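You operate a simulated robot arm through the tools that you are given. There is no shell and no other tool.

You are at the controls of a simulated robot arm. One attempt, no reset.

Task
Lock out cell two: red padlock at the mains switch, blue padlock at the line valve.
Fine: turn the switch off and close the valve before each padlock goes on its peg; hold the blue bleed button till the post shows 0.0 bar.

Only the result counts: the job must be done as asked and must still hold three seconds after the hand-in. Knocking over, shifting, dropping, spilling or breaking anything else fails it.

Robot
A 7-joint arm with a two-finger parallel gripper, fixed in place. Base frame: the origin is on the floor under the middle of its stand, x ahead of it, y to its left, z up. Readings come in cm, rad, newtons and seconds.
It reaches about 124.7 cm from its shoulder. Its first joint turns from -2.304 to 2.304 rad. Payload 3.91 kg.
The TCP is the grasp point between the finger pads, 3 cm short of the fingertips. In the tool frame z runs along the fingers and y along their closing line. The gripper opens to 11 cm. The fingers are 2 cm wide and 1 cm thick; the gripper's body (4.8 by 11.2 cm) begins 5.5 cm behind the TCP.
Orientation is told as [roll, pitch, yaw] about the base's x, y, z axes, in that order, counted from this pose: with the fingers straight down and closing along the base's y, the tool's x points along the base's -x, its y along +y and its z along -z.

Tools
- The arm moves only by the tool drive_tool. Its arguments are lists of equal length, an entry for each row: "xyz": the shift along the tool's x, y, z in cm, a list of three; "turn": the turn, a rotation vector about the tool's x, y, z in rad, a list of three; "gripper": the finger opening in cm, from 0 to 11. In form: {"xyz": [[dx, dy, dz], ...], "turn": [[ax, ay, az], ...], "gripper": [gripper, ...]}. A call has 1 to 20 rows; each row shifts and turns the commanded pose from where the row before left it, along the tool's axes as they then stand. A row lasts 0.2 s, in which the tool goes at most 5 cm and 0.15 rad; a call with a longer step from one row to the next is refused whole, and so is a gripper value outside its range. Where a pose cannot be reached the arm comes as near as it can. A force on the tool above 70 N (or 10 N above the force at the start of the call, whichever is more), or a blocked arm, ends the call early, and 0.2 s more pass. Each finger travels about 10.8 cm/s and halts on what it meets, pressing with about 35 N; the grip force reading is that of the motor and also rises with nothing between the fingers. The clock runs only during rows and for 0.2 s after the last one: add rows that do not move to give the fingers time. The reply holds the time, the measured pose of the TCP, the force on the tool along the base axes, the opening and the grip force, in the units named above and with some noise, with the torque about the TCP (base axes, N m) and any sound that the robot's microphone picked up.
- Cameras (640 x 400 px; columns grow to the right, rows downward): "scene" is fixed at [39.94, -49.99, 133.58]; the picture's right is [0.98, 0.19, 0.00], its down [0.06, -0.28, -0.96] and it looks along [-0.18, 0.94, -0.29] (base axes); focal length 311 px, centre (320, 200). "wrist" rides on the gripper at [7.2, 1.7, -10.3] in the tool frame; the picture's right is [-0.23, 0.97, 0.00], its down [-0.76, -0.18, -0.62] and it looks along [-0.61, -0.14, 0.78] (tool axes); focal length 222 px, centre (320, 200). There is no depth. A picture from a camera that has moved, and an enlarged one, comes with that camera's place and axes in the base frame and with its lens.
- snapshot(camera): a new picture of that camera. The clock stands still meanwhile.
- inspect(camera, box): a new picture of the part [left, top, right, bottom] of that camera's present view, enlarged. The clock stands still meanwhile.
- hand_in(): hands the job in; it is judged then, once.

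Nothing tells you positions but the pictures and the camera data. Unless the task says otherwise, let go and move clear before handing in.

The tools are called after "Call:" as name(argument=value, ...) on one line, values as JSON. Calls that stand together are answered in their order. drive_tool: Moves the arm, as the interface text tells. Its arguments: {"type":"object","properties":{"xyz":{"type":"array"},"turn":{"type":"array"},"gripper":{"type":"array"}},"required":["xyz","turn","gripper"]} The other tools are called the same way: snapshot (camera) takes a picture; inspect (camera, box) takes an enlarged picture of a part of a camera's view; hand_in () hands the job in.

At the start:

```text
clock: 0.0
tcp_pos: [13.24, 72.02, 99.28]
orientation: [0.0, 0.001, 0.001]
wrist_force: [0.1, 0.1, -0.3]
wrist_torque: [0.0, 0.03, 0.01]
opening: 10.98
gripper_force: 0.2
```

scene: 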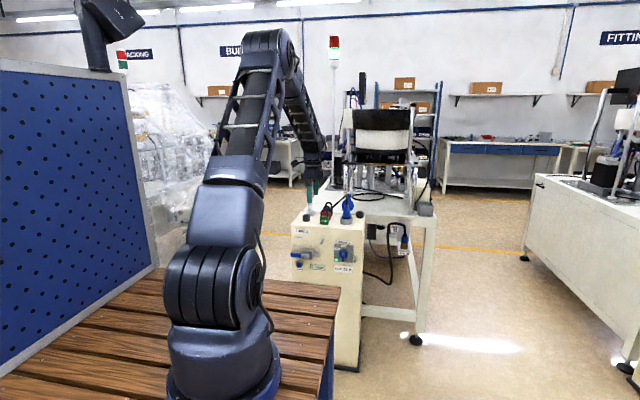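
wrist: 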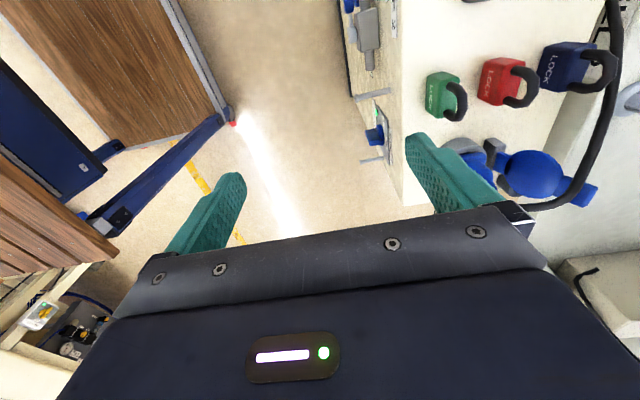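

I see a cabinet ahead-left with padlocks on top and switch/valve on its front face. I'll enlarge the views to understand the layout before moving.

Call:
inspect(camera="scene", box=[280, 170, 440, 290])

Call:
inspect(camera="wrist", box=[320, 0, 640, 220])

Call:
inspect(camera="scene", box=[280, 220, 380, 300])

```text
3.33 times, centred on (360, 230) of scene
camera zoom: at [39.94, -49.99, 133.58], right [0.98, 0.19, 0.0], down [0.06, -0.28, -0.96], along [-0.18, 0.94, -0.29], focal length 1036 px, centre (187, 100)
```

zoom: 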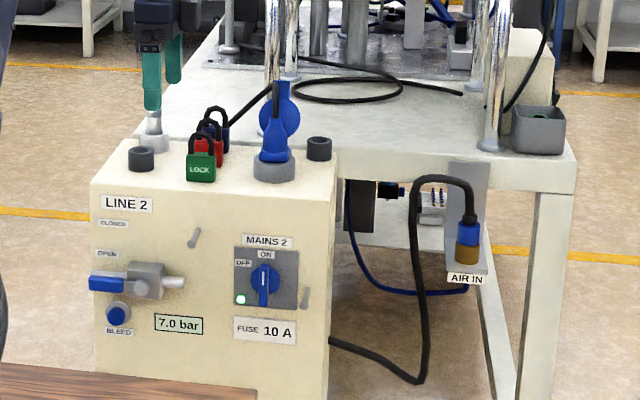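

```text
1.82 times, centred on (480, 110) of wrist
camera zoom: at [6.09, 73.68, 109.76], right [0.23, 0.97, 0.0], down [0.76, -0.18, 0.62], along [0.61, -0.14, -0.78], focal length 404 px, centre (29, 364)
```

zoom: 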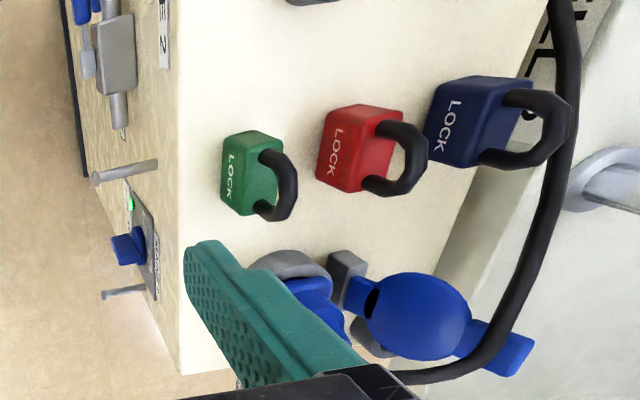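

```text
5.00 times, centred on (330, 260) of scene
camera zoom: at [39.94, -49.99, 133.58], right [0.98, 0.19, 0.0], down [0.06, -0.28, -0.96], along [-0.18, 0.94, -0.29], focal length 1555 px, centre (270, -100)
```

zoom: 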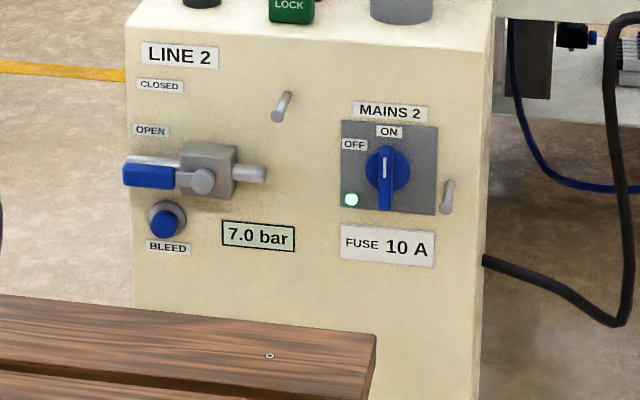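

The panel (LINE 2 / MAINS 2) faces -y, roughly at y≈81, with the padlocks on the cabinet top near z≈80. I'll back away toward -y and turn the tool so that the fingers will point at the panel, to get better views.

Call:
drive_tool(xyz=[[0, -4, 0], [0, -4, 0], [0, -4, 0], [0, -4, 0], [0, -4, 0], [0, -4, 0], [0, 0, 0], [0, 0, 0], [0, 0, 0], [0, 0, 0], [0, 0, 0], [0, 0, 0], [0, 0, 0], [0, 0, 0], [0, 0, 0], [0, 0, 0], [0, 0, 0]], turn=[[0, 0, 0], [0, 0, 0], [0, 0, 0], [0, 0, 0], [0, 0, 0], [0, 0, 0], [0, 0, 0.1428], [0, 0, 0.1428], [0, 0, 0.1428], [0, 0, 0.1428], [0, 0, 0.1428], [0, 0, 0.1428], [0, 0, 0.1428], [0, 0, 0.1428], [0, 0, 0.1428], [0, 0, 0.1428], [0, 0, 0.1428]], gripper=[11, 11, 11, 11, 11, 11, 11, 11, 11, 11, 11, 11, 11, 11, 11, 11, 11])

```text
clock: 3.6
tcp_pos: [12.98, 47.9, 99.42]
orientation: [0.001, 0.001, -1.572]
wrist_force: [-0.6, -0.4, -1.0]
wrist_torque: [0.01, 0.0, 0.0]
opening: 11.01
gripper_force: 0.0
```

The tool moved as commanded, with yaw -1.57. Next I'll tilt the fingers toward +y, which points the wrist camera at the panel.

Call:
drive_tool(xyz=[[0, 0, 0], [0, 0, 0], [0, 0, 0], [0, 0, 0], [0, 0, 0], [0, 0, 0], [0, 0, 0], [0, 0, 0], [0, 0, 0], [0, 0, 0], [0, 0, 0]], turn=[[0, 0.1428, 0], [0, 0.1428, 0], [0, 0.1428, 0], [0, 0.1428, 0], [0, 0.1428, 0], [0, 0.1428, 0], [0, 0.1428, 0], [0, 0.1428, 0], [0, 0.1428, 0], [0, 0.1428, 0], [0, 0.1428, 0]], gripper=[11, 11, 11, 11, 11, 11, 11, 11, 11, 11, 11])

Call:
snapshot(camera="wrist")

Call:
snapshot(camera="scene")

```text
clock: 6.0
tcp_pos: [13.24, 50.67, 99.58]
orientation: [-2.9, 1.568, 1.811]
wrist_force: [-1.0, -0.3, -0.4]
wrist_torque: [-0.02, 0.0, -0.04]
opening: 10.98
gripper_force: 0.1
out of reach, approached as far as the arm can: row 8, 9, 10
```

```text
taken
camera wrist: at [14.88, 40.39, 106.81], right [0.97, 0.0, -0.23], down [-0.18, -0.62, -0.76], along [-0.14, 0.78, -0.6], focal length 222 px, centre (320, 200)
```

wrist: 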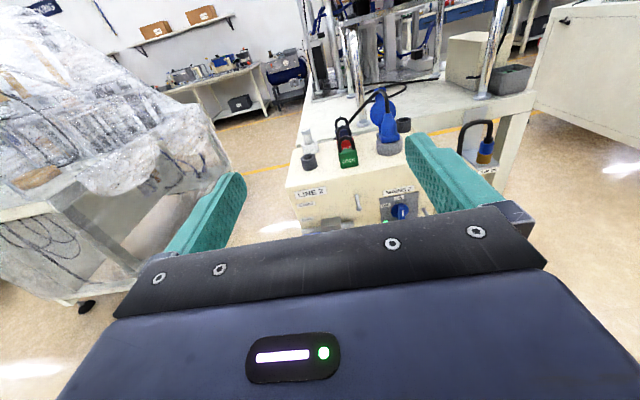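

```text
taken
```

scene: 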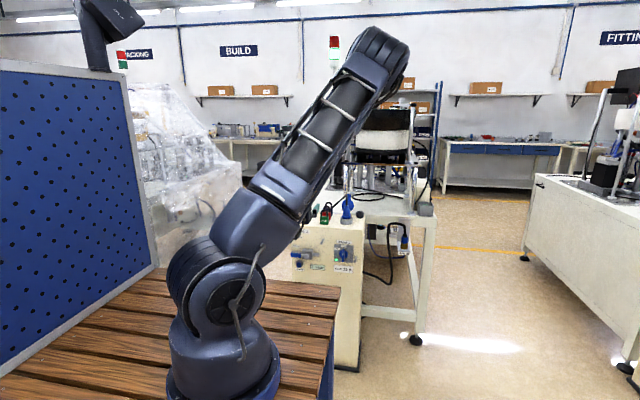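

The arm now points at +y, and the panel is visible above the gripper. I'll move forward to keep the wrist clear of the bench, then lower it and look at the panel squarely.

Call:
drive_tool(xyz=[[0, 0, 4], [0, 0, 4], [0, 0, 2.5], [-4, 0, 0], [-4, 0, 0], [-4, 0, 0], [-4, 0, 0], [-3, 0, 0]], turn=[[0, 0, 0], [0, 0, 0], [0, 0, 0], [0, 0, 0], [0, 0, 0], [0, 0, 0], [0, 0, 0], [0, 0, 0]], gripper=[11, 11, 11, 11, 11, 11, 11, 11])

Call:
snapshot(camera="wrist")

Call:
snapshot(camera="scene")

```text
clock: 7.8
tcp_pos: [13.09, 60.92, 80.41]
orientation: [2.995, 1.572, 1.424]
wrist_force: [-0.8, 0.1, 0.1]
wrist_torque: [0.04, 0.02, 0.0]
opening: 11.0
gripper_force: 0.0
```

```text
taken
camera wrist: at [14.9, 50.64, 87.7], right [0.97, 0.0, -0.23], down [-0.18, -0.62, -0.76], along [-0.14, 0.78, -0.61], focal length 222 px, centre (320, 200)
```

wrist: 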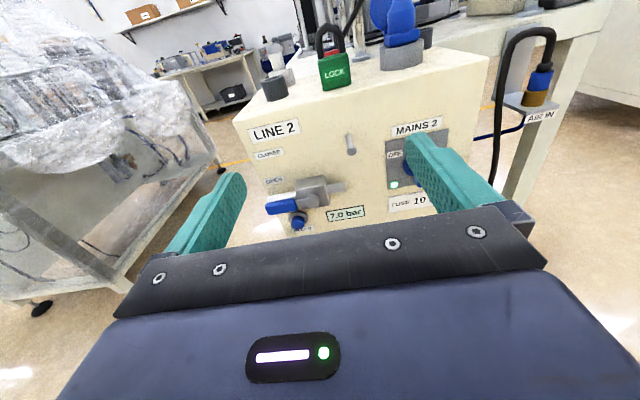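

```text
taken
```

scene: 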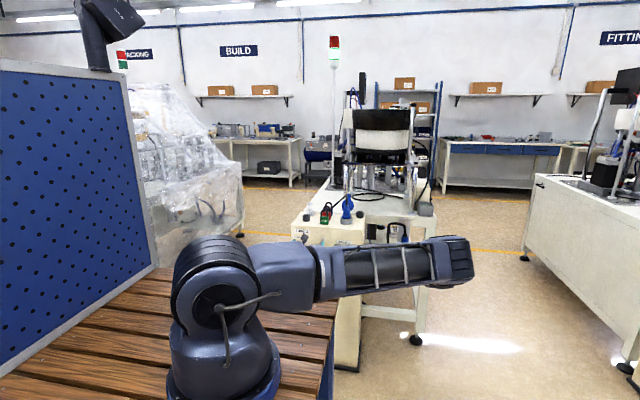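

The wrist camera now sees the LINE valve, bleed button and pegs, though the finger hides part of the mains switch. I'll enlarge this view to measure positions.

Call:
inspect(camera="wrist", box=[230, 40, 390, 240])

Call:
inspect(camera="wrist", box=[320, 20, 500, 220])

```text
2.00 times, centred on (310, 140) of wrist
camera zoom: at [14.9, 50.64, 87.7], right [0.97, 0.0, -0.23], down [-0.18, -0.62, -0.76], along [-0.14, 0.78, -0.61], focal length 444 px, centre (340, 320)
```

zoom: 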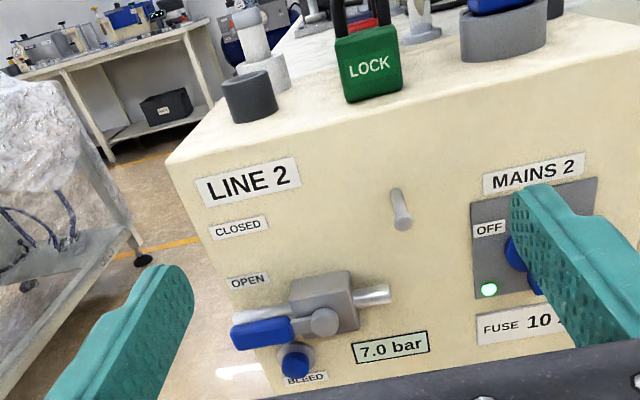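

```text
2.00 times, centred on (410, 120) of wrist
camera zoom: at [14.9, 50.64, 87.7], right [0.97, 0.0, -0.23], down [-0.18, -0.62, -0.76], along [-0.14, 0.78, -0.61], focal length 444 px, centre (140, 360)
```

zoom: 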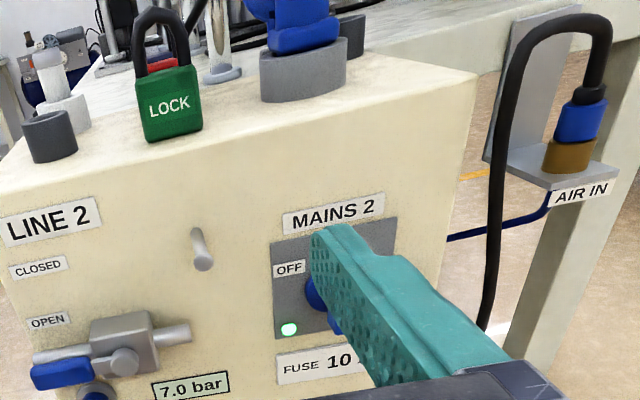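

From two views I place the front panel at y≈82, the line valve pivot near (8.8, 77, 67), the line peg near (15.9, 77–82, 74) and bleed near (4.5, 80, 61). The mains knob is near (25.8, 80, 68) and its peg near (31.5, 77–82, 66). I'll narrow the fingers and shift right to see the mains switch clearly.

Call:
drive_tool(xyz=[[0, 4, 0], [0, 4, 0], [0, 0, 0], [0, 0, 0], [0, 0, 0]], turn=[[0, 0, 0], [0, 0, 0], [0, 0, 0], [0, 0, 0], [0, 0, 0]], gripper=[8, 4, 2, 2, 2])

Call:
inspect(camera="wrist", box=[180, 20, 340, 220])

Call:
inspect(camera="wrist", box=[320, 60, 480, 220])

Call:
snapshot(camera="wrist")

```text
clock: 9.0
tcp_pos: [20.94, 61.09, 80.31]
orientation: [0.458, 1.571, -1.112]
wrist_force: [0.1, 0.3, 0.6]
wrist_torque: [0.02, 0.02, -0.02]
opening: 2.01
gripper_force: 0.0
```

```text
2.00 times, centred on (260, 120) of wrist
camera zoom: at [22.81, 50.83, 87.56], right [0.97, 0.0, -0.23], down [-0.18, -0.62, -0.76], along [-0.14, 0.78, -0.61], focal length 444 px, centre (440, 360)
```

zoom: 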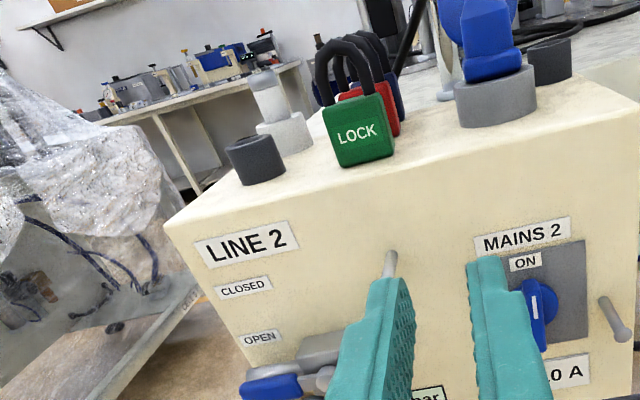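

```text
2.50 times, centred on (400, 140) of wrist
camera zoom: at [22.81, 50.83, 87.56], right [0.97, 0.0, -0.23], down [-0.18, -0.62, -0.76], along [-0.14, 0.78, -0.61], focal length 555 px, centre (120, 350)
```

zoom: 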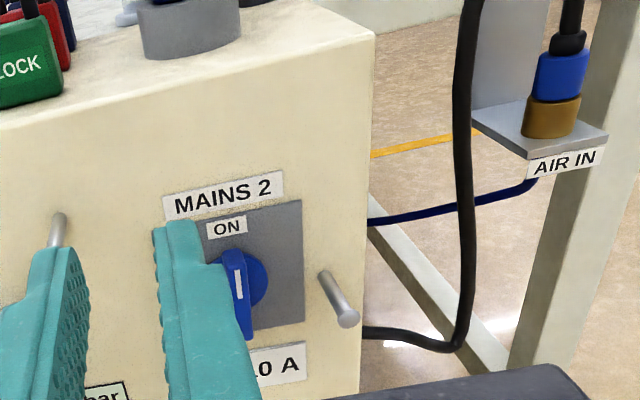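

```text
taken
camera wrist: at [22.81, 50.83, 87.56], right [0.97, 0.0, -0.23], down [-0.18, -0.62, -0.76], along [-0.14, 0.78, -0.61], focal length 222 px, centre (320, 200)
```

wrist: 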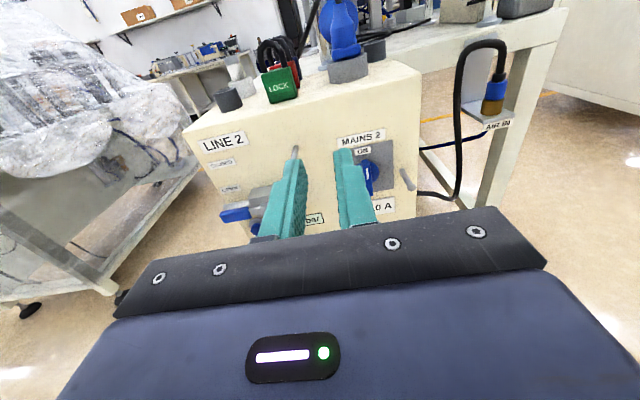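

The front plane comes out at y≈82.3. The mains peg base is about (31.3, 82.3, 66) with its tip near y≈76.6. I'll check the arm's posture in the scene view before lowering further for a clearer view of the knob.

Call:
snapshot(camera="scene")

```text
taken
```

scene: 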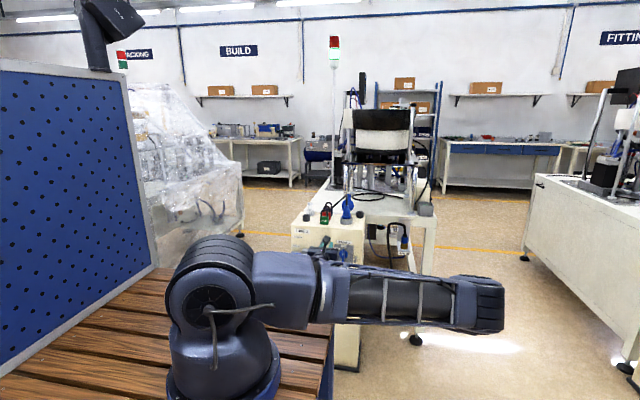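

The elbow has swung out to +x, and the forearm passes near the bench corner. I'll go forward first for more clearance, then lower and take a close look at the mains knob.

Call:
drive_tool(xyz=[[0, 0, 3], [0, 0, 3], [0, 0, 3], [-3, 0, 0], [-3, 0, 0]], turn=[[0, 0, 0], [0, 0, 0], [0, 0, 0], [0, 0, 0], [0, 0, 0]], gripper=[2, 2, 2, 2, 2])

Call:
snapshot(camera="wrist")

Call:
snapshot(camera="scene")

```text
clock: 10.2
tcp_pos: [21.43, 70.22, 74.61]
orientation: [1.589, 1.569, 0.018]
wrist_force: [-0.2, -0.9, 0.0]
wrist_torque: [0.0, -0.03, 0.0]
opening: 2.0
gripper_force: 0.0
```

```text
taken
camera wrist: at [23.14, 59.83, 81.85], right [0.97, 0.0, -0.23], down [-0.18, -0.62, -0.76], along [-0.14, 0.78, -0.61], focal length 222 px, centre (320, 200)
```

wrist: 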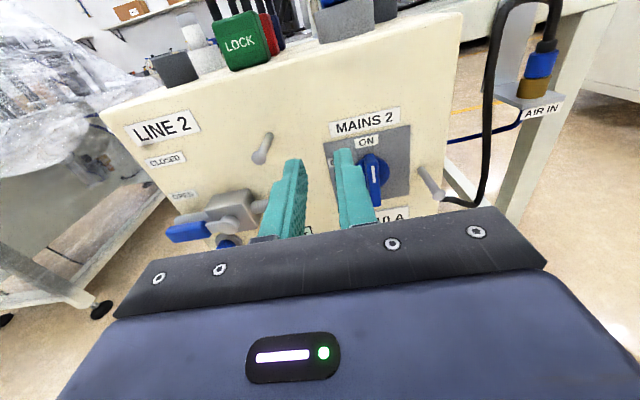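

```text
taken
```

scene: 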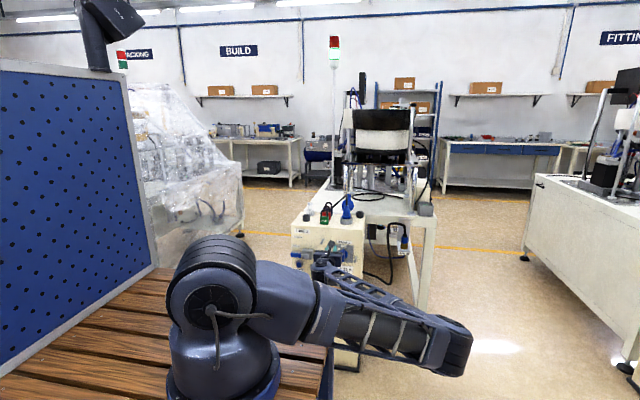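

The elbow has dropped low beside the bench, which will be a hazard when I reach lower. I'll raise the tool and fold it back to pointing down, so I can approach again with the elbow up.

Call:
drive_tool(xyz=[[4, 0, 0], [4, 0, 0], [4, 0, 0], [4, 0, 0], [4, 0, 0], [4, 0, 0], [4, 0, 0]], turn=[[0, 0, 0], [0, 0, 0], [0, 0, 0], [0, 0, 0], [0, 0, 0], [0, 0, 0], [0, 0, 0]], gripper=[2, 2, 2, 2, 2, 2, 2])

Call:
snapshot(camera="scene")

```text
clock: 11.8
tcp_pos: [21.21, 70.19, 102.36]
orientation: [0.287, 1.572, -1.283]
wrist_force: [0.0, -0.5, -0.4]
wrist_torque: [-0.03, -0.01, -0.03]
opening: 1.99
gripper_force: 0.0
```

```text
taken
```

scene: 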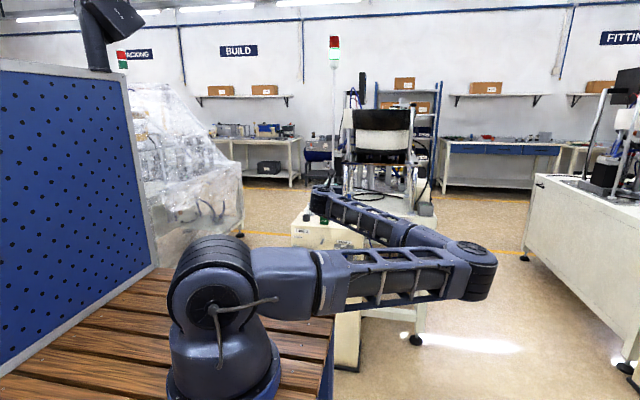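

The elbow is still out to the side. I'll tilt the tool back to pointing down here, which should lift it.

Call:
drive_tool(xyz=[[0, 0, 0], [0, 0, 0], [0, 0, 0], [0, 0, 0], [0, 0, 0], [0, 0, 0], [0, 0, 0], [0, 0, 0], [0, 0, 0], [0, 0, 0], [0, 0, 0]], turn=[[0, -0.1428, 0], [0, -0.1428, 0], [0, -0.1428, 0], [0, -0.1428, 0], [0, -0.1428, 0], [0, -0.1428, 0], [0, -0.1428, 0], [0, -0.1428, 0], [0, -0.1428, 0], [0, -0.1428, 0], [0, -0.1428, 0]], gripper=[2, 2, 2, 2, 2, 2, 2, 2, 2, 2, 2])

Call:
snapshot(camera="scene")

```text
clock: 14.2
tcp_pos: [21.25, 70.22, 102.41]
orientation: [-0.002, -0.002, -1.571]
wrist_force: [0.1, 0.6, 0.4]
wrist_torque: [0.01, -0.01, -0.03]
opening: 2.01
gripper_force: 0.0
```

```text
taken
```

scene: 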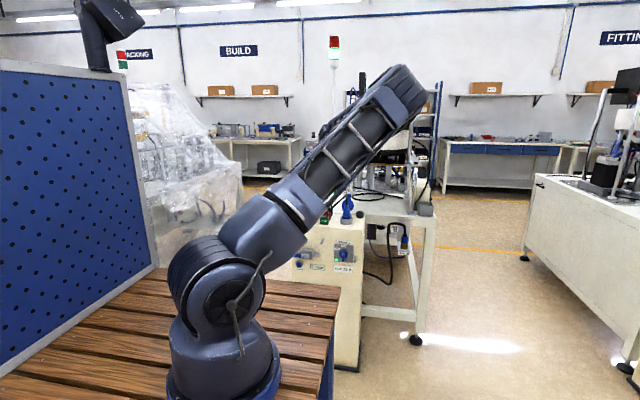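

Pointing down brings the elbow back up. I'll undo the yaw too and return toward the starting pose, to see whether the elbow comes back over the centre plane.

Call:
drive_tool(xyz=[[0, -4, 0], [0, -4, 0], [0, 0, 0], [0, 0, 0], [0, 0, 0], [0, 0, 0], [0, 0, 0], [0, 0, 0], [0, 0, 0], [0, 0, 0], [0, 0, 0], [0, 0, 0], [0, 0, 0]], turn=[[0, 0, 0], [0, 0, 0], [0, 0, -0.1428], [0, 0, -0.1428], [0, 0, -0.1428], [0, 0, -0.1428], [0, 0, -0.1428], [0, 0, -0.1428], [0, 0, -0.1428], [0, 0, -0.1428], [0, 0, -0.1428], [0, 0, -0.1428], [0, 0, -0.1428]], gripper=[2, 2, 2, 2, 2, 2, 2, 2, 2, 2, 2, 2, 2])

Call:
snapshot(camera="scene")

```text
clock: 17.0
tcp_pos: [13.17, 70.25, 102.4]
orientation: [0.001, 0.002, 0.0]
wrist_force: [-0.3, -0.1, -0.1]
wrist_torque: [-0.02, 0.0, -0.04]
opening: 1.99
gripper_force: 0.0
```

```text
taken
```

scene: 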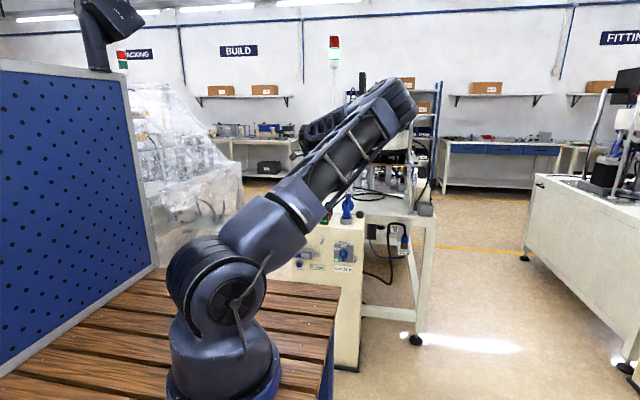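

The elbow is still up-right, and rolling the last joint alone won't change that. I'll raise and stretch the arm up and forward in free air, where a roll of the tool spreads over the arm's roll joints and swings the elbow plane.

Call:
drive_tool(xyz=[[0, 0, -4], [0, 0.57, -3.96], [0, 1.13, -3.84], [0, 1.66, -3.64], [0, 2.16, -3.37], [0, 2.62, -3.02], [0, 3.02, -2.62], [0, 3.37, -2.16], [0, 3.64, -1.66], [0, 3.84, -1.13], [0, 3.96, -0.57]], turn=[[-0.1428, 0, 0], [-0.1428, 0, 0], [-0.1428, 0, 0], [-0.1428, 0, 0], [-0.1428, 0, 0], [-0.1428, 0, 0], [-0.1428, 0, 0], [-0.1428, 0, 0], [-0.1428, 0, 0], [-0.1428, 0, 0], [-0.1428, 0, 0]], gripper=[2, 2, 2, 2, 2, 2, 2, 2, 2, 2, 2])

Call:
snapshot(camera="scene")

```text
clock: 19.4
tcp_pos: [12.82, 70.23, 146.61]
orientation: [1.572, 0.0, -0.001]
wrist_force: [-1.0, 0.4, 0.4]
wrist_torque: [0.01, 0.0, -0.04]
opening: 1.98
gripper_force: 0.1
```

```text
taken
```

scene: 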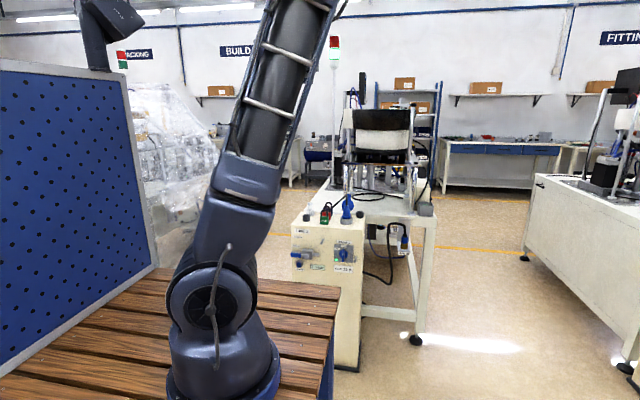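

The arm is rising well and the pose is as commanded. I'll continue tilting up and extending to stretch it.

Call:
drive_tool(xyz=[[0, 4, 0], [0, 3.96, 0.57], [0, 3.84, 1.13], [0, 3.64, 1.66], [0, 3.37, 2.16], [0, 0, 4], [0, 0, 4], [0, 0, 4]], turn=[[-0.1428, 0, 0], [-0.1428, 0, 0], [-0.1428, 0, 0], [-0.1428, 0, 0], [-0.1428, 0, 0], [0, 0, 0], [0, 0, 0], [0, 0, 0]], gripper=[2, 2, 2, 2, 2, 2, 2, 2])

Call:
snapshot(camera="scene")

Call:
snapshot(camera="wrist")

```text
clock: 21.2
tcp_pos: [13.05, 79.15, 173.95]
orientation: [2.284, 0.0, 0.0]
wrist_force: [0.4, -0.8, 1.4]
wrist_torque: [-0.05, -0.02, 0.03]
opening: 2.0
gripper_force: 0.1
```

```text
taken
```

scene: 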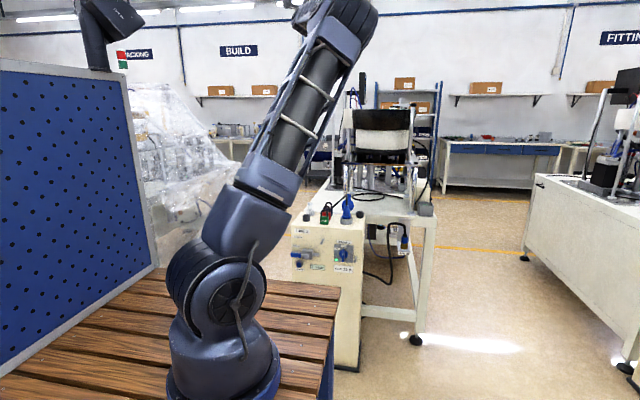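

```text
taken
camera wrist: at [5.86, 70.29, 168.61], right [0.23, -0.64, 0.74], down [0.76, -0.35, -0.54], along [0.61, 0.68, 0.4], focal length 222 px, centre (320, 200)
```

wrist: 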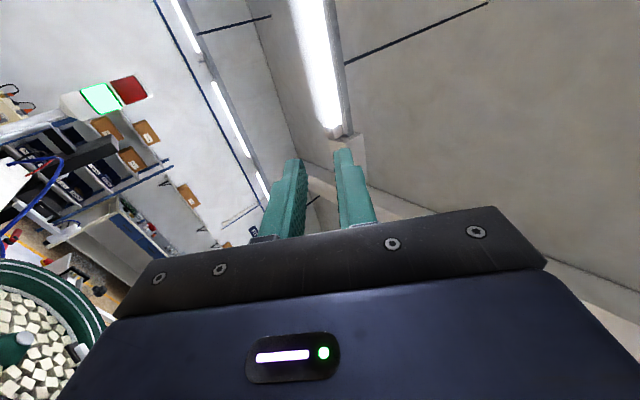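

The stack light is far away (y≈160), so there is room. I'll extend a bit more, then roll the tool by about -2.1 rad at the stretched pose and check the elbow.

Call:
drive_tool(xyz=[[0, 0, 3], [0, 0, 3], [0, 0, 0], [0, 0, 0], [0, 0, 0], [0, 0, 0], [0, 0, 0], [0, 0, 0], [0, 0, 0], [0, 0, 0], [0, 0, 0], [0, 0, 0], [0, 0, 0], [0, 0, 0], [0, 0, 0], [0, 0, 0]], turn=[[0, 0, 0], [0, 0, 0], [0, 0, -0.14], [0, 0, -0.14], [0, 0, -0.14], [0, 0, -0.14], [0, 0, -0.14], [0, 0, -0.14], [0, 0, -0.14], [0, 0, -0.14], [0, 0, -0.14], [0, 0, -0.14], [0, 0, -0.14], [0, 0, -0.14], [0, 0, -0.14], [0, 0, -0.14]], gripper=[2, 2, 2, 2, 2, 2, 2, 2, 2, 2, 2, 2, 2, 2, 2, 2])

Call:
snapshot(camera="scene")

```text
clock: 24.6
tcp_pos: [13.07, 83.89, 178.21]
orientation: [-2.727, -0.773, -2.134]
wrist_force: [0.4, -0.2, -0.2]
wrist_torque: [0.0, -0.02, 0.0]
opening: 1.99
gripper_force: 0.2
```

```text
taken
```

scene: 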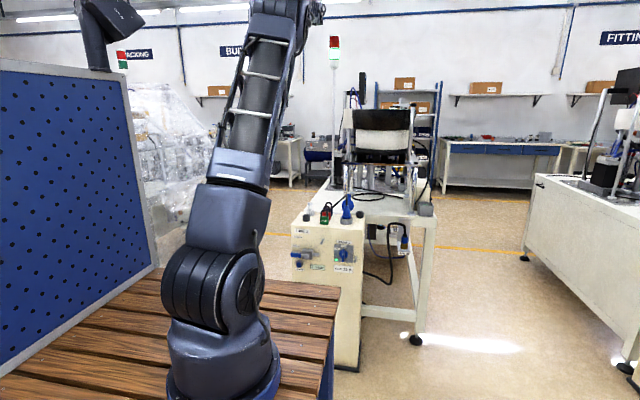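

The elbow is back near the centre plane, and the base joint looks as it did at the start. I'll retract along the tool, then roll to ψ=-90° so the closing line lies along x with the camera on the robot's side.

Call:
drive_tool(xyz=[[0, 0, -4], [0, 0, -4], [0, 0, -4], [0, 0, -4], [0, 0, -2], [0, 0, 0], [0, 0, 0], [0, 0, 0]], turn=[[0, 0, 0], [0, 0, 0], [0, 0, 0], [0, 0, 0], [0, 0, 0], [0, 0, 0.13], [0, 0, 0.13], [0, 0, 0.1292]], gripper=[2, 2, 2, 2, 2, 2, 2, 2])

Call:
snapshot(camera="scene")

```text
clock: 26.4
tcp_pos: [13.0, 70.28, 166.43]
orientation: [3.139, -0.858, -1.57]
wrist_force: [-0.2, 0.9, -0.4]
wrist_torque: [0.03, 0.01, -0.03]
opening: 1.99
gripper_force: 0.1
```

```text
taken
```

scene: 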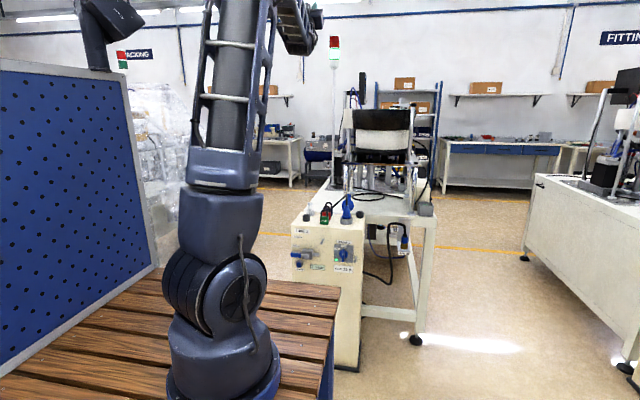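

The elbow now stands straight up. I'll level the tool to point at the panel while descending with the elbow up.

Call:
drive_tool(xyz=[[3.02, 0, -2.62], [3.37, 0, -2.16], [3.64, 0, -1.66], [3.84, 0, -1.13], [3.96, 0, -0.57], [4, 0, 0], [4, 0, 0], [4, 0, 0], [4, 0, 0], [4, 0, 0], [4, 0, 0], [4, 0, 0], [4, 0, 0]], turn=[[0, 0.1428, 0], [0, 0.1428, 0], [0, 0.1428, 0], [0, 0.1428, 0], [0, 0.1428, 0], [0, 0, 0], [0, 0, 0], [0, 0, 0], [0, 0, 0], [0, 0, 0], [0, 0, 0], [0, 0, 0], [0, 0, 0]], gripper=[2, 2, 2, 2, 2, 2, 2, 2, 2, 2, 2, 2, 2])

Call:
snapshot(camera="scene")

Call:
snapshot(camera="wrist")

```text
clock: 29.2
tcp_pos: [13.05, 70.34, 114.61]
orientation: [-2.735, -1.569, -1.977]
wrist_force: [-1.2, 0.3, 0.0]
wrist_torque: [-0.04, -0.02, -0.01]
opening: 1.99
gripper_force: 0.0
```

```text
taken
```

scene: 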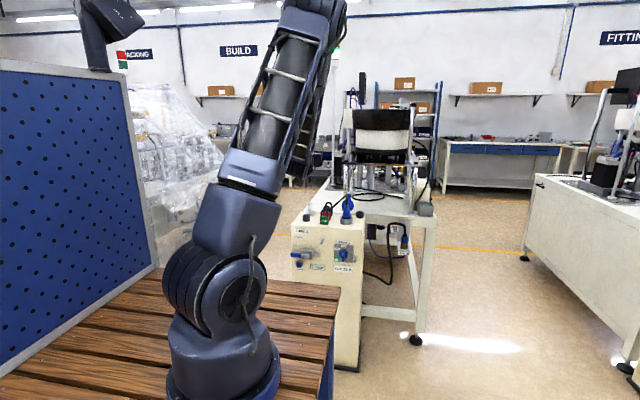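

```text
taken
camera wrist: at [11.55, 59.89, 107.36], right [-0.97, 0.0, 0.23], down [0.18, -0.62, 0.76], along [0.14, 0.78, 0.61], focal length 222 px, centre (320, 200)
```

wrist: 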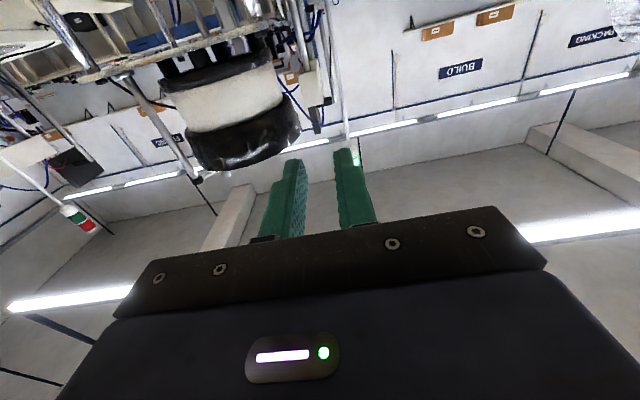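

The elbow is up, and the scene camera has a clear view of the panel. I'll keep descending in front of the panel.

Call:
drive_tool(xyz=[[4, 0, 0], [4, 0, 0], [4, 0, 0], [4, 0, 0], [4, 0, 0], [4, 0, 0], [4, 0, 0], [4, 0, 0]], turn=[[0, 0, 0], [0, 0, 0], [0, 0, 0], [0, 0, 0], [0, 0, 0], [0, 0, 0], [0, 0, 0], [0, 0, 0]], gripper=[2, 2, 2, 2, 2, 2, 2, 2])

Call:
snapshot(camera="scene")

Call:
snapshot(camera="wrist")

```text
clock: 31.0
tcp_pos: [13.24, 70.47, 82.31]
orientation: [2.847, -1.571, -1.277]
wrist_force: [0.3, 0.7, 0.3]
wrist_torque: [0.0, 0.02, -0.04]
opening: 1.98
gripper_force: 0.1
```

```text
taken
```

scene: 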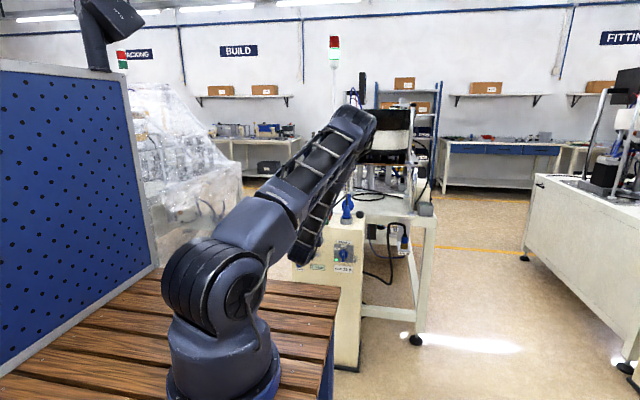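

```text
taken
camera wrist: at [11.58, 60.12, 75.14], right [-0.97, 0.0, 0.23], down [0.18, -0.62, 0.76], along [0.14, 0.78, 0.61], focal length 222 px, centre (320, 200)
```

wrist: 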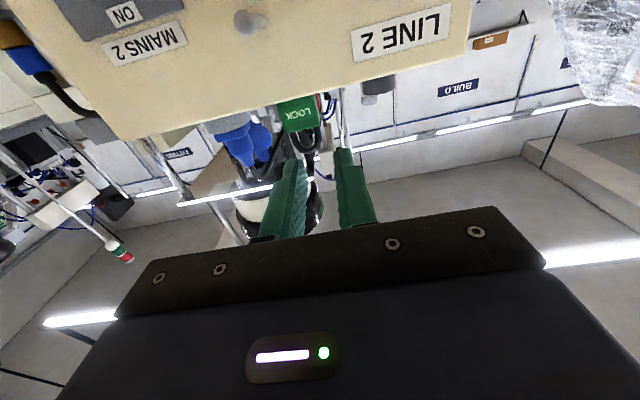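

The panel is visible, upside-down, from the camera now underneath. I'll back off slightly and move in front of the mains switch to measure the knob.

Call:
drive_tool(xyz=[[3, -3, -2], [3, -3, -2], [3, -3, -1], [3, -3, 0]], turn=[[0, 0, 0], [0, 0, 0], [0, 0, 0], [0, 0, 0]], gripper=[2, 2, 2, 2])

Call:
snapshot(camera="wrist")

Call:
snapshot(camera="scene")

```text
clock: 32.0
tcp_pos: [25.33, 65.46, 70.45]
orientation: [2.821, -1.569, -1.251]
wrist_force: [-0.4, 0.3, 0.2]
wrist_torque: [0.01, -0.01, -0.04]
opening: 2.01
gripper_force: 0.1
```

```text
taken
camera wrist: at [23.8, 55.19, 63.24], right [-0.97, 0.0, 0.23], down [0.18, -0.62, 0.76], along [0.14, 0.78, 0.61], focal length 222 px, centre (320, 200)
```

wrist: 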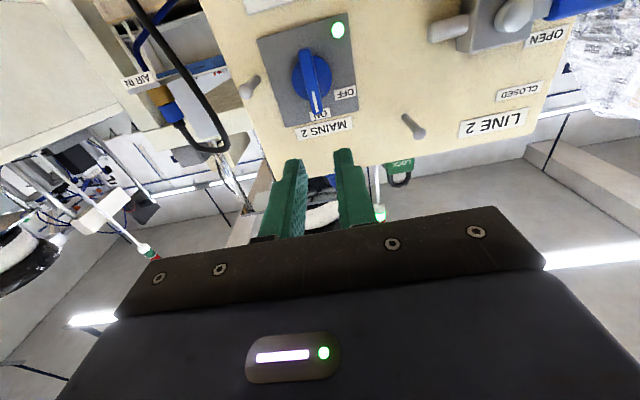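

```text
taken
```

scene: 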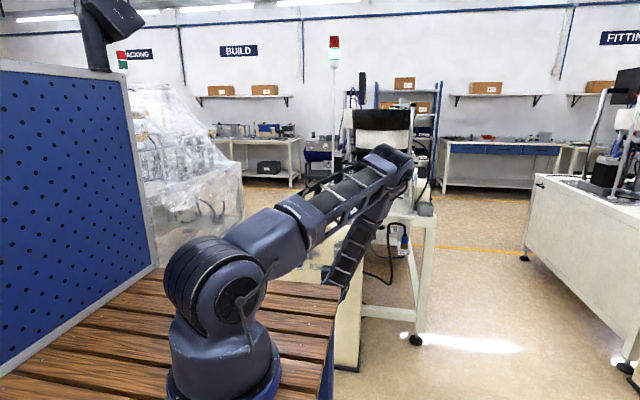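

The switch is now fully visible from below. I'll enlarge it to measure the knob, peg and OFF position.

Call:
inspect(camera="wrist", box=[230, 0, 390, 160])

Call:
inspect(camera="wrist", box=[380, 0, 600, 150])

```text
2.50 times, centred on (310, 80) of wrist
camera zoom: at [23.8, 55.19, 63.24], right [-0.97, 0.0, 0.23], down [0.18, -0.62, 0.76], along [0.14, 0.78, 0.61], focal length 555 px, centre (345, 500)
```

zoom: 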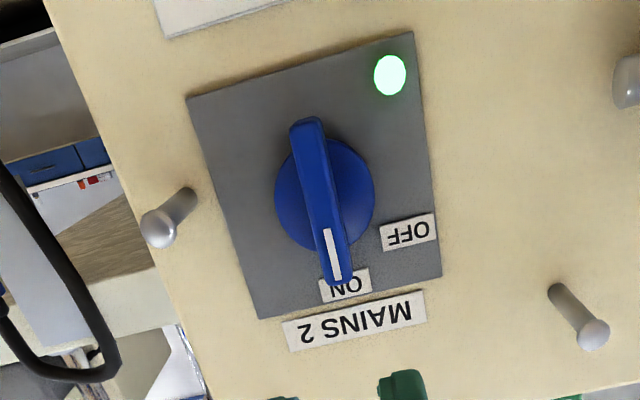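

```text
2.67 times, centred on (490, 75) of wrist
camera zoom: at [23.8, 55.19, 63.24], right [-0.97, 0.0, 0.23], down [0.18, -0.62, 0.76], along [0.14, 0.78, 0.61], focal length 592 px, centre (-133, 533)
```

zoom: 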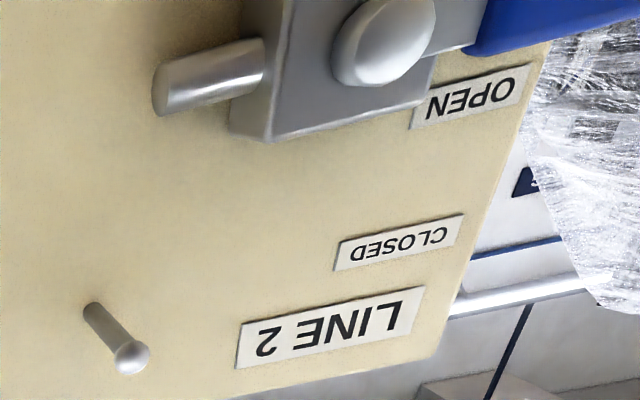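

The knob centre is about (25.65, 81, 67.6): a vertical bar roughly 5.8 cm long and 1 cm thick, with OFF to the upper left. I'll line up the open fingers straddling the bar and approach.

Call:
drive_tool(xyz=[[1.4, -0.15, 2.8], [1.45, -0.15, 2.8], [0, 0, 2.6], [0, 0, 0]], turn=[[0, 0, 0], [0, 0, 0], [0, 0, 0], [0, 0, 0]], gripper=[4, 4, 4, 4])

Call:
snapshot(camera="wrist")

Call:
inspect(camera="wrist", box=[200, 60, 440, 240])

```text
clock: 33.0
tcp_pos: [25.68, 73.31, 67.65]
orientation: [0.789, -1.572, 0.782]
wrist_force: [0.3, 0.3, 0.2]
wrist_torque: [-0.01, 0.0, 0.0]
opening: 4.02
gripper_force: 0.1
```

```text
taken
camera wrist: at [24.03, 63.04, 60.42], right [-0.97, 0.0, 0.23], down [0.18, -0.62, 0.76], along [0.14, 0.78, 0.61], focal length 222 px, centre (320, 200)
```

wrist: 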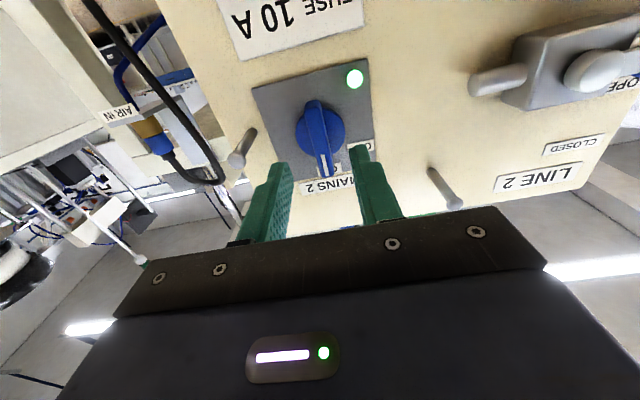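

```text
2.22 times, centred on (320, 150) of wrist
camera zoom: at [24.03, 63.04, 60.42], right [-0.97, 0.0, 0.23], down [0.18, -0.62, 0.76], along [0.14, 0.78, 0.61], focal length 494 px, centre (320, 311)
```

zoom: 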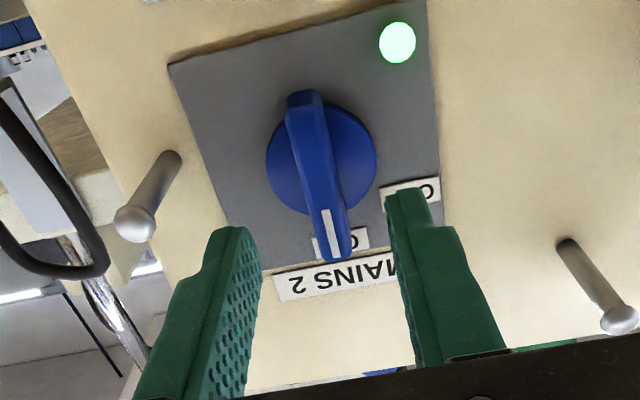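

The fingers are aligned with the knob. I'll advance so they straddle the bar, then close on it.

Call:
drive_tool(xyz=[[0, 0, 1.5], [0, 0, 1.5], [0, 0, 1.2], [0, 0, 0], [0, 0, 0], [0, 0, 0], [0, 0, 0]], turn=[[0, 0, 0], [0, 0, 0], [0, 0, 0], [0, 0, 0], [0, 0, 0], [0, 0, 0], [0, 0, 0]], gripper=[4, 4, 4, 4, 0.5, 0.5, 0.5])

Call:
inspect(camera="wrist", box=[200, 60, 440, 240])

```text
clock: 34.6
tcp_pos: [25.58, 77.59, 67.56]
orientation: [-0.053, -1.571, 1.621]
wrist_force: [12.6, 2.0, -1.2]
wrist_torque: [-0.54, 0.01, -0.03]
opening: 1.19
gripper_force: 44.9
```

```text
2.22 times, centred on (320, 150) of wrist
camera zoom: at [23.95, 67.2, 60.38], right [-0.97, 0.0, 0.23], down [0.18, -0.62, 0.76], along [0.14, 0.78, 0.61], focal length 494 px, centre (320, 311)
```

zoom: 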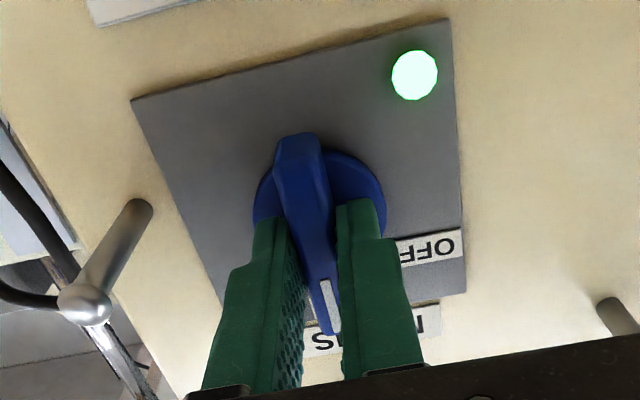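

The bar is gripped at 1.19 cm. Now I'll turn the knob toward OFF (counter-clockwise seen from the front) in small steps.

Call:
drive_tool(xyz=[[0, 0, 0], [0, 0, 0], [0, 0, 0], [0, 0, 0], [0, 0, 0], [0, 0, 0]], turn=[[0, 0, -0.1], [0, 0, -0.1], [0, 0, -0.1], [0, 0, -0.1], [0, 0, -0.1], [0, 0, -0.1]], gripper=[0.5, 0.5, 0.5, 0.5, 0.5, 0.5])

Call:
inspect(camera="wrist", box=[200, 60, 440, 240])

Call:
snapshot(camera="scene")

```text
clock: 36.0
tcp_pos: [25.42, 77.36, 67.47]
orientation: [-1.568, -0.971, 3.142]
wrist_force: [18.3, -12.4, 6.2]
wrist_torque: [0.91, 0.02, 0.19]
opening: 1.19
gripper_force: 44.6
```

```text
2.22 times, centred on (320, 150) of wrist
camera zoom: at [28.33, 67.2, 60.68], right [-0.93, 0.0, -0.36], down [-0.28, -0.62, 0.73], along [-0.23, 0.78, 0.58], focal length 494 px, centre (320, 311)
```

zoom: 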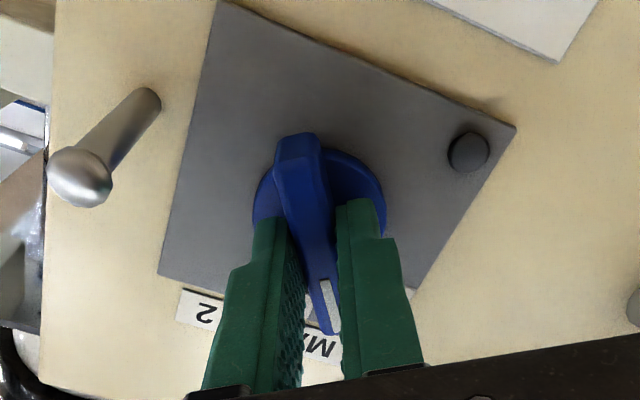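

```text
taken
```

scene: 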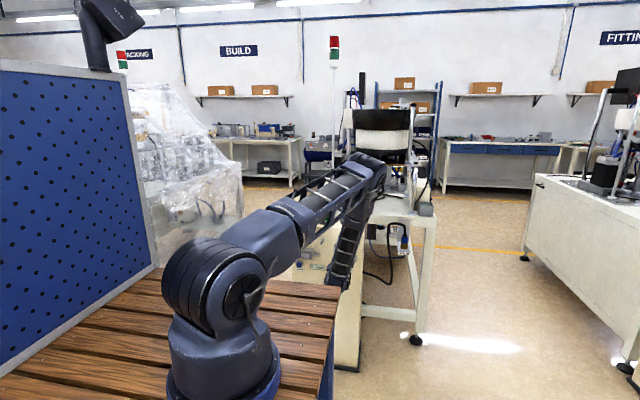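

The green LED has gone out at 34° of turn. I'll continue toward the OFF mark and watch the torque for an end stop.

Call:
drive_tool(xyz=[[0, 0, 0], [0, 0, 0], [0, 0, 0]], turn=[[0, 0, -0.1], [0, 0, -0.1], [0, 0, -0.1]], gripper=[0.5, 0.5, 0.5])

Call:
inspect(camera="wrist", box=[200, 60, 440, 240])

```text
clock: 36.8
tcp_pos: [25.42, 77.52, 67.41]
orientation: [-1.572, -0.669, 3.139]
wrist_force: [27.8, 6.3, -2.6]
wrist_torque: [-0.14, 0.0, -0.44]
opening: 1.18
gripper_force: 45.5
```

```text
2.22 times, centred on (320, 150) of wrist
camera zoom: at [30.22, 67.19, 61.79], right [-0.78, 0.0, -0.62], down [-0.49, -0.62, 0.61], along [-0.39, 0.78, 0.49], focal length 494 px, centre (320, 311)
```

zoom: 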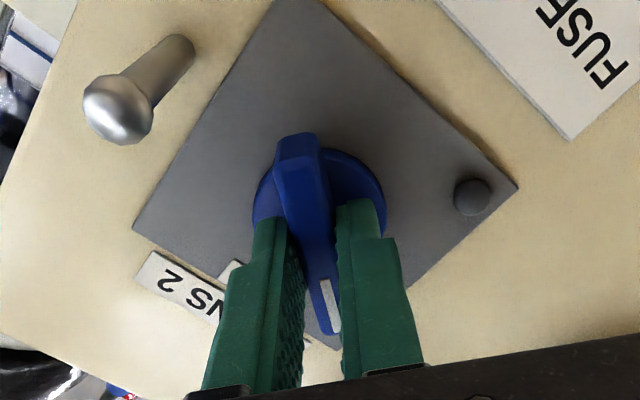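

No end stop yet at about 52°, and some side load from a slight misalignment. I'll relieve that and continue rotating.

Call:
drive_tool(xyz=[[-0.1, 0.08, 0], [-0.1, 0.06, 0], [0, 0, 0], [0, 0, 0]], turn=[[0, 0, 0], [0, 0, -0.1], [0, 0, -0.1], [0, 0, -0.1]], gripper=[0.5, 0.5, 0.5, 0.5])

Call:
inspect(camera="wrist", box=[200, 60, 440, 240])

```text
clock: 37.8
tcp_pos: [25.32, 77.48, 67.59]
orientation: [-1.57, -0.371, 3.139]
wrist_force: [39.3, -2.7, 5.6]
wrist_torque: [0.16, -0.06, -0.9]
opening: 1.19
gripper_force: 45.3
```

```text
2.22 times, centred on (320, 150) of wrist
camera zoom: at [31.53, 67.14, 63.48], right [-0.56, 0.0, -0.83], down [-0.65, -0.62, 0.44], along [-0.51, 0.78, 0.35], focal length 494 px, centre (320, 311)
```

zoom: 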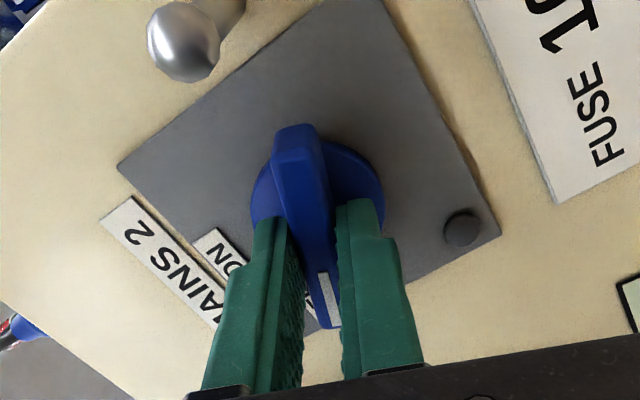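

The side load rose, so my correction went the wrong way. I'll shift back toward +x and finish the turn toward 90°.

Call:
drive_tool(xyz=[[0.23, -0.09, 0], [0.23, -0.09, 0], [0, 0, 0]], turn=[[0, 0, 0], [0, 0, 0], [0, 0, -0.1]], gripper=[0.5, 0.5, 0.5])

Call:
inspect(camera="wrist", box=[200, 60, 440, 240])

Call:
inspect(camera="scene", box=[280, 190, 400, 290])

```text
clock: 38.6
tcp_pos: [25.3, 77.43, 67.52]
orientation: [-1.569, -0.272, -3.136]
wrist_force: [-9.4, -16.4, 6.6]
wrist_torque: [0.32, -0.04, -0.2]
opening: 1.19
gripper_force: 44.8
```

```text
2.22 times, centred on (320, 150) of wrist
camera zoom: at [31.96, 67.19, 64.08], right [-0.48, 0.0, -0.88], down [-0.68, -0.63, 0.38], along [-0.55, 0.78, 0.3], focal length 494 px, centre (320, 311)
```

zoom: 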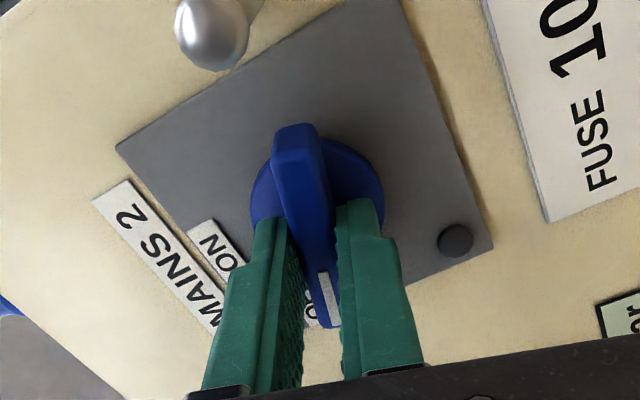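

```text
4.00 times, centred on (340, 240) of scene
camera zoom: at [39.94, -49.99, 133.58], right [0.98, 0.19, 0.0], down [0.06, -0.28, -0.96], along [-0.18, 0.94, -0.29], focal length 1244 px, centre (240, 40)
```

zoom: 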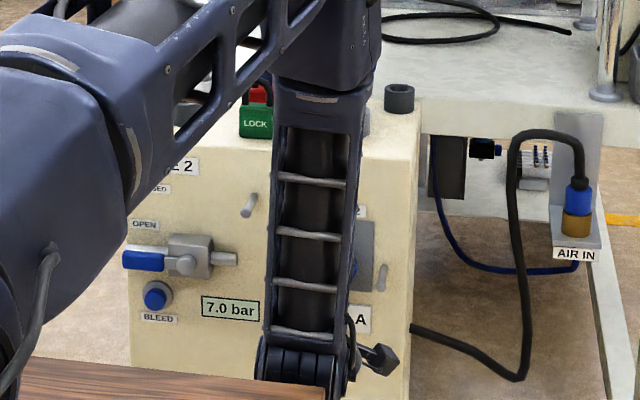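

Side load is small again. I'll continue the turn toward 90° and watch for a stop.

Call:
drive_tool(xyz=[[0, 0, 0], [0, 0, 0], [0, 0, 0]], turn=[[0, 0, -0.09], [0, 0, -0.09], [0, 0, -0.09]], gripper=[0.5, 0.5, 0.5])

Call:
inspect(camera="wrist", box=[200, 60, 440, 240])

```text
clock: 39.4
tcp_pos: [25.44, 77.63, 67.59]
orientation: [-1.569, 0.0, -3.14]
wrist_force: [-32.0, -14.1, -6.9]
wrist_torque: [0.08, 0.03, 0.75]
opening: 1.17
gripper_force: 44.7
```

```text
2.22 times, centred on (320, 150) of wrist
camera zoom: at [32.8, 67.29, 65.89], right [-0.23, 0.0, -0.97], down [-0.76, -0.62, 0.18], along [-0.61, 0.78, 0.14], focal length 494 px, centre (320, 311)
```

zoom: 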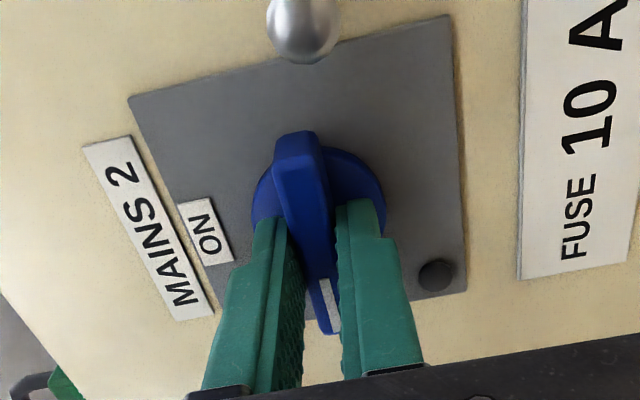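

The pointer is now at 90°, pointing left beneath the OFF label, and the LED is out. I'll nudge slightly further to feel whether this is the end stop.

Call:
drive_tool(xyz=[[0, 0, 0], [0, 0, 0]], turn=[[0, 0, -0.06], [0, 0, 0]], gripper=[0.5, 0.5])

```text
clock: 40.0
tcp_pos: [25.59, 77.7, 67.57]
orientation: [-1.569, 0.059, -3.14]
wrist_force: [-34.6, -7.0, -13.4]
wrist_torque: [-0.16, 0.96, 0.76]
opening: 1.29
gripper_force: 45.4
```

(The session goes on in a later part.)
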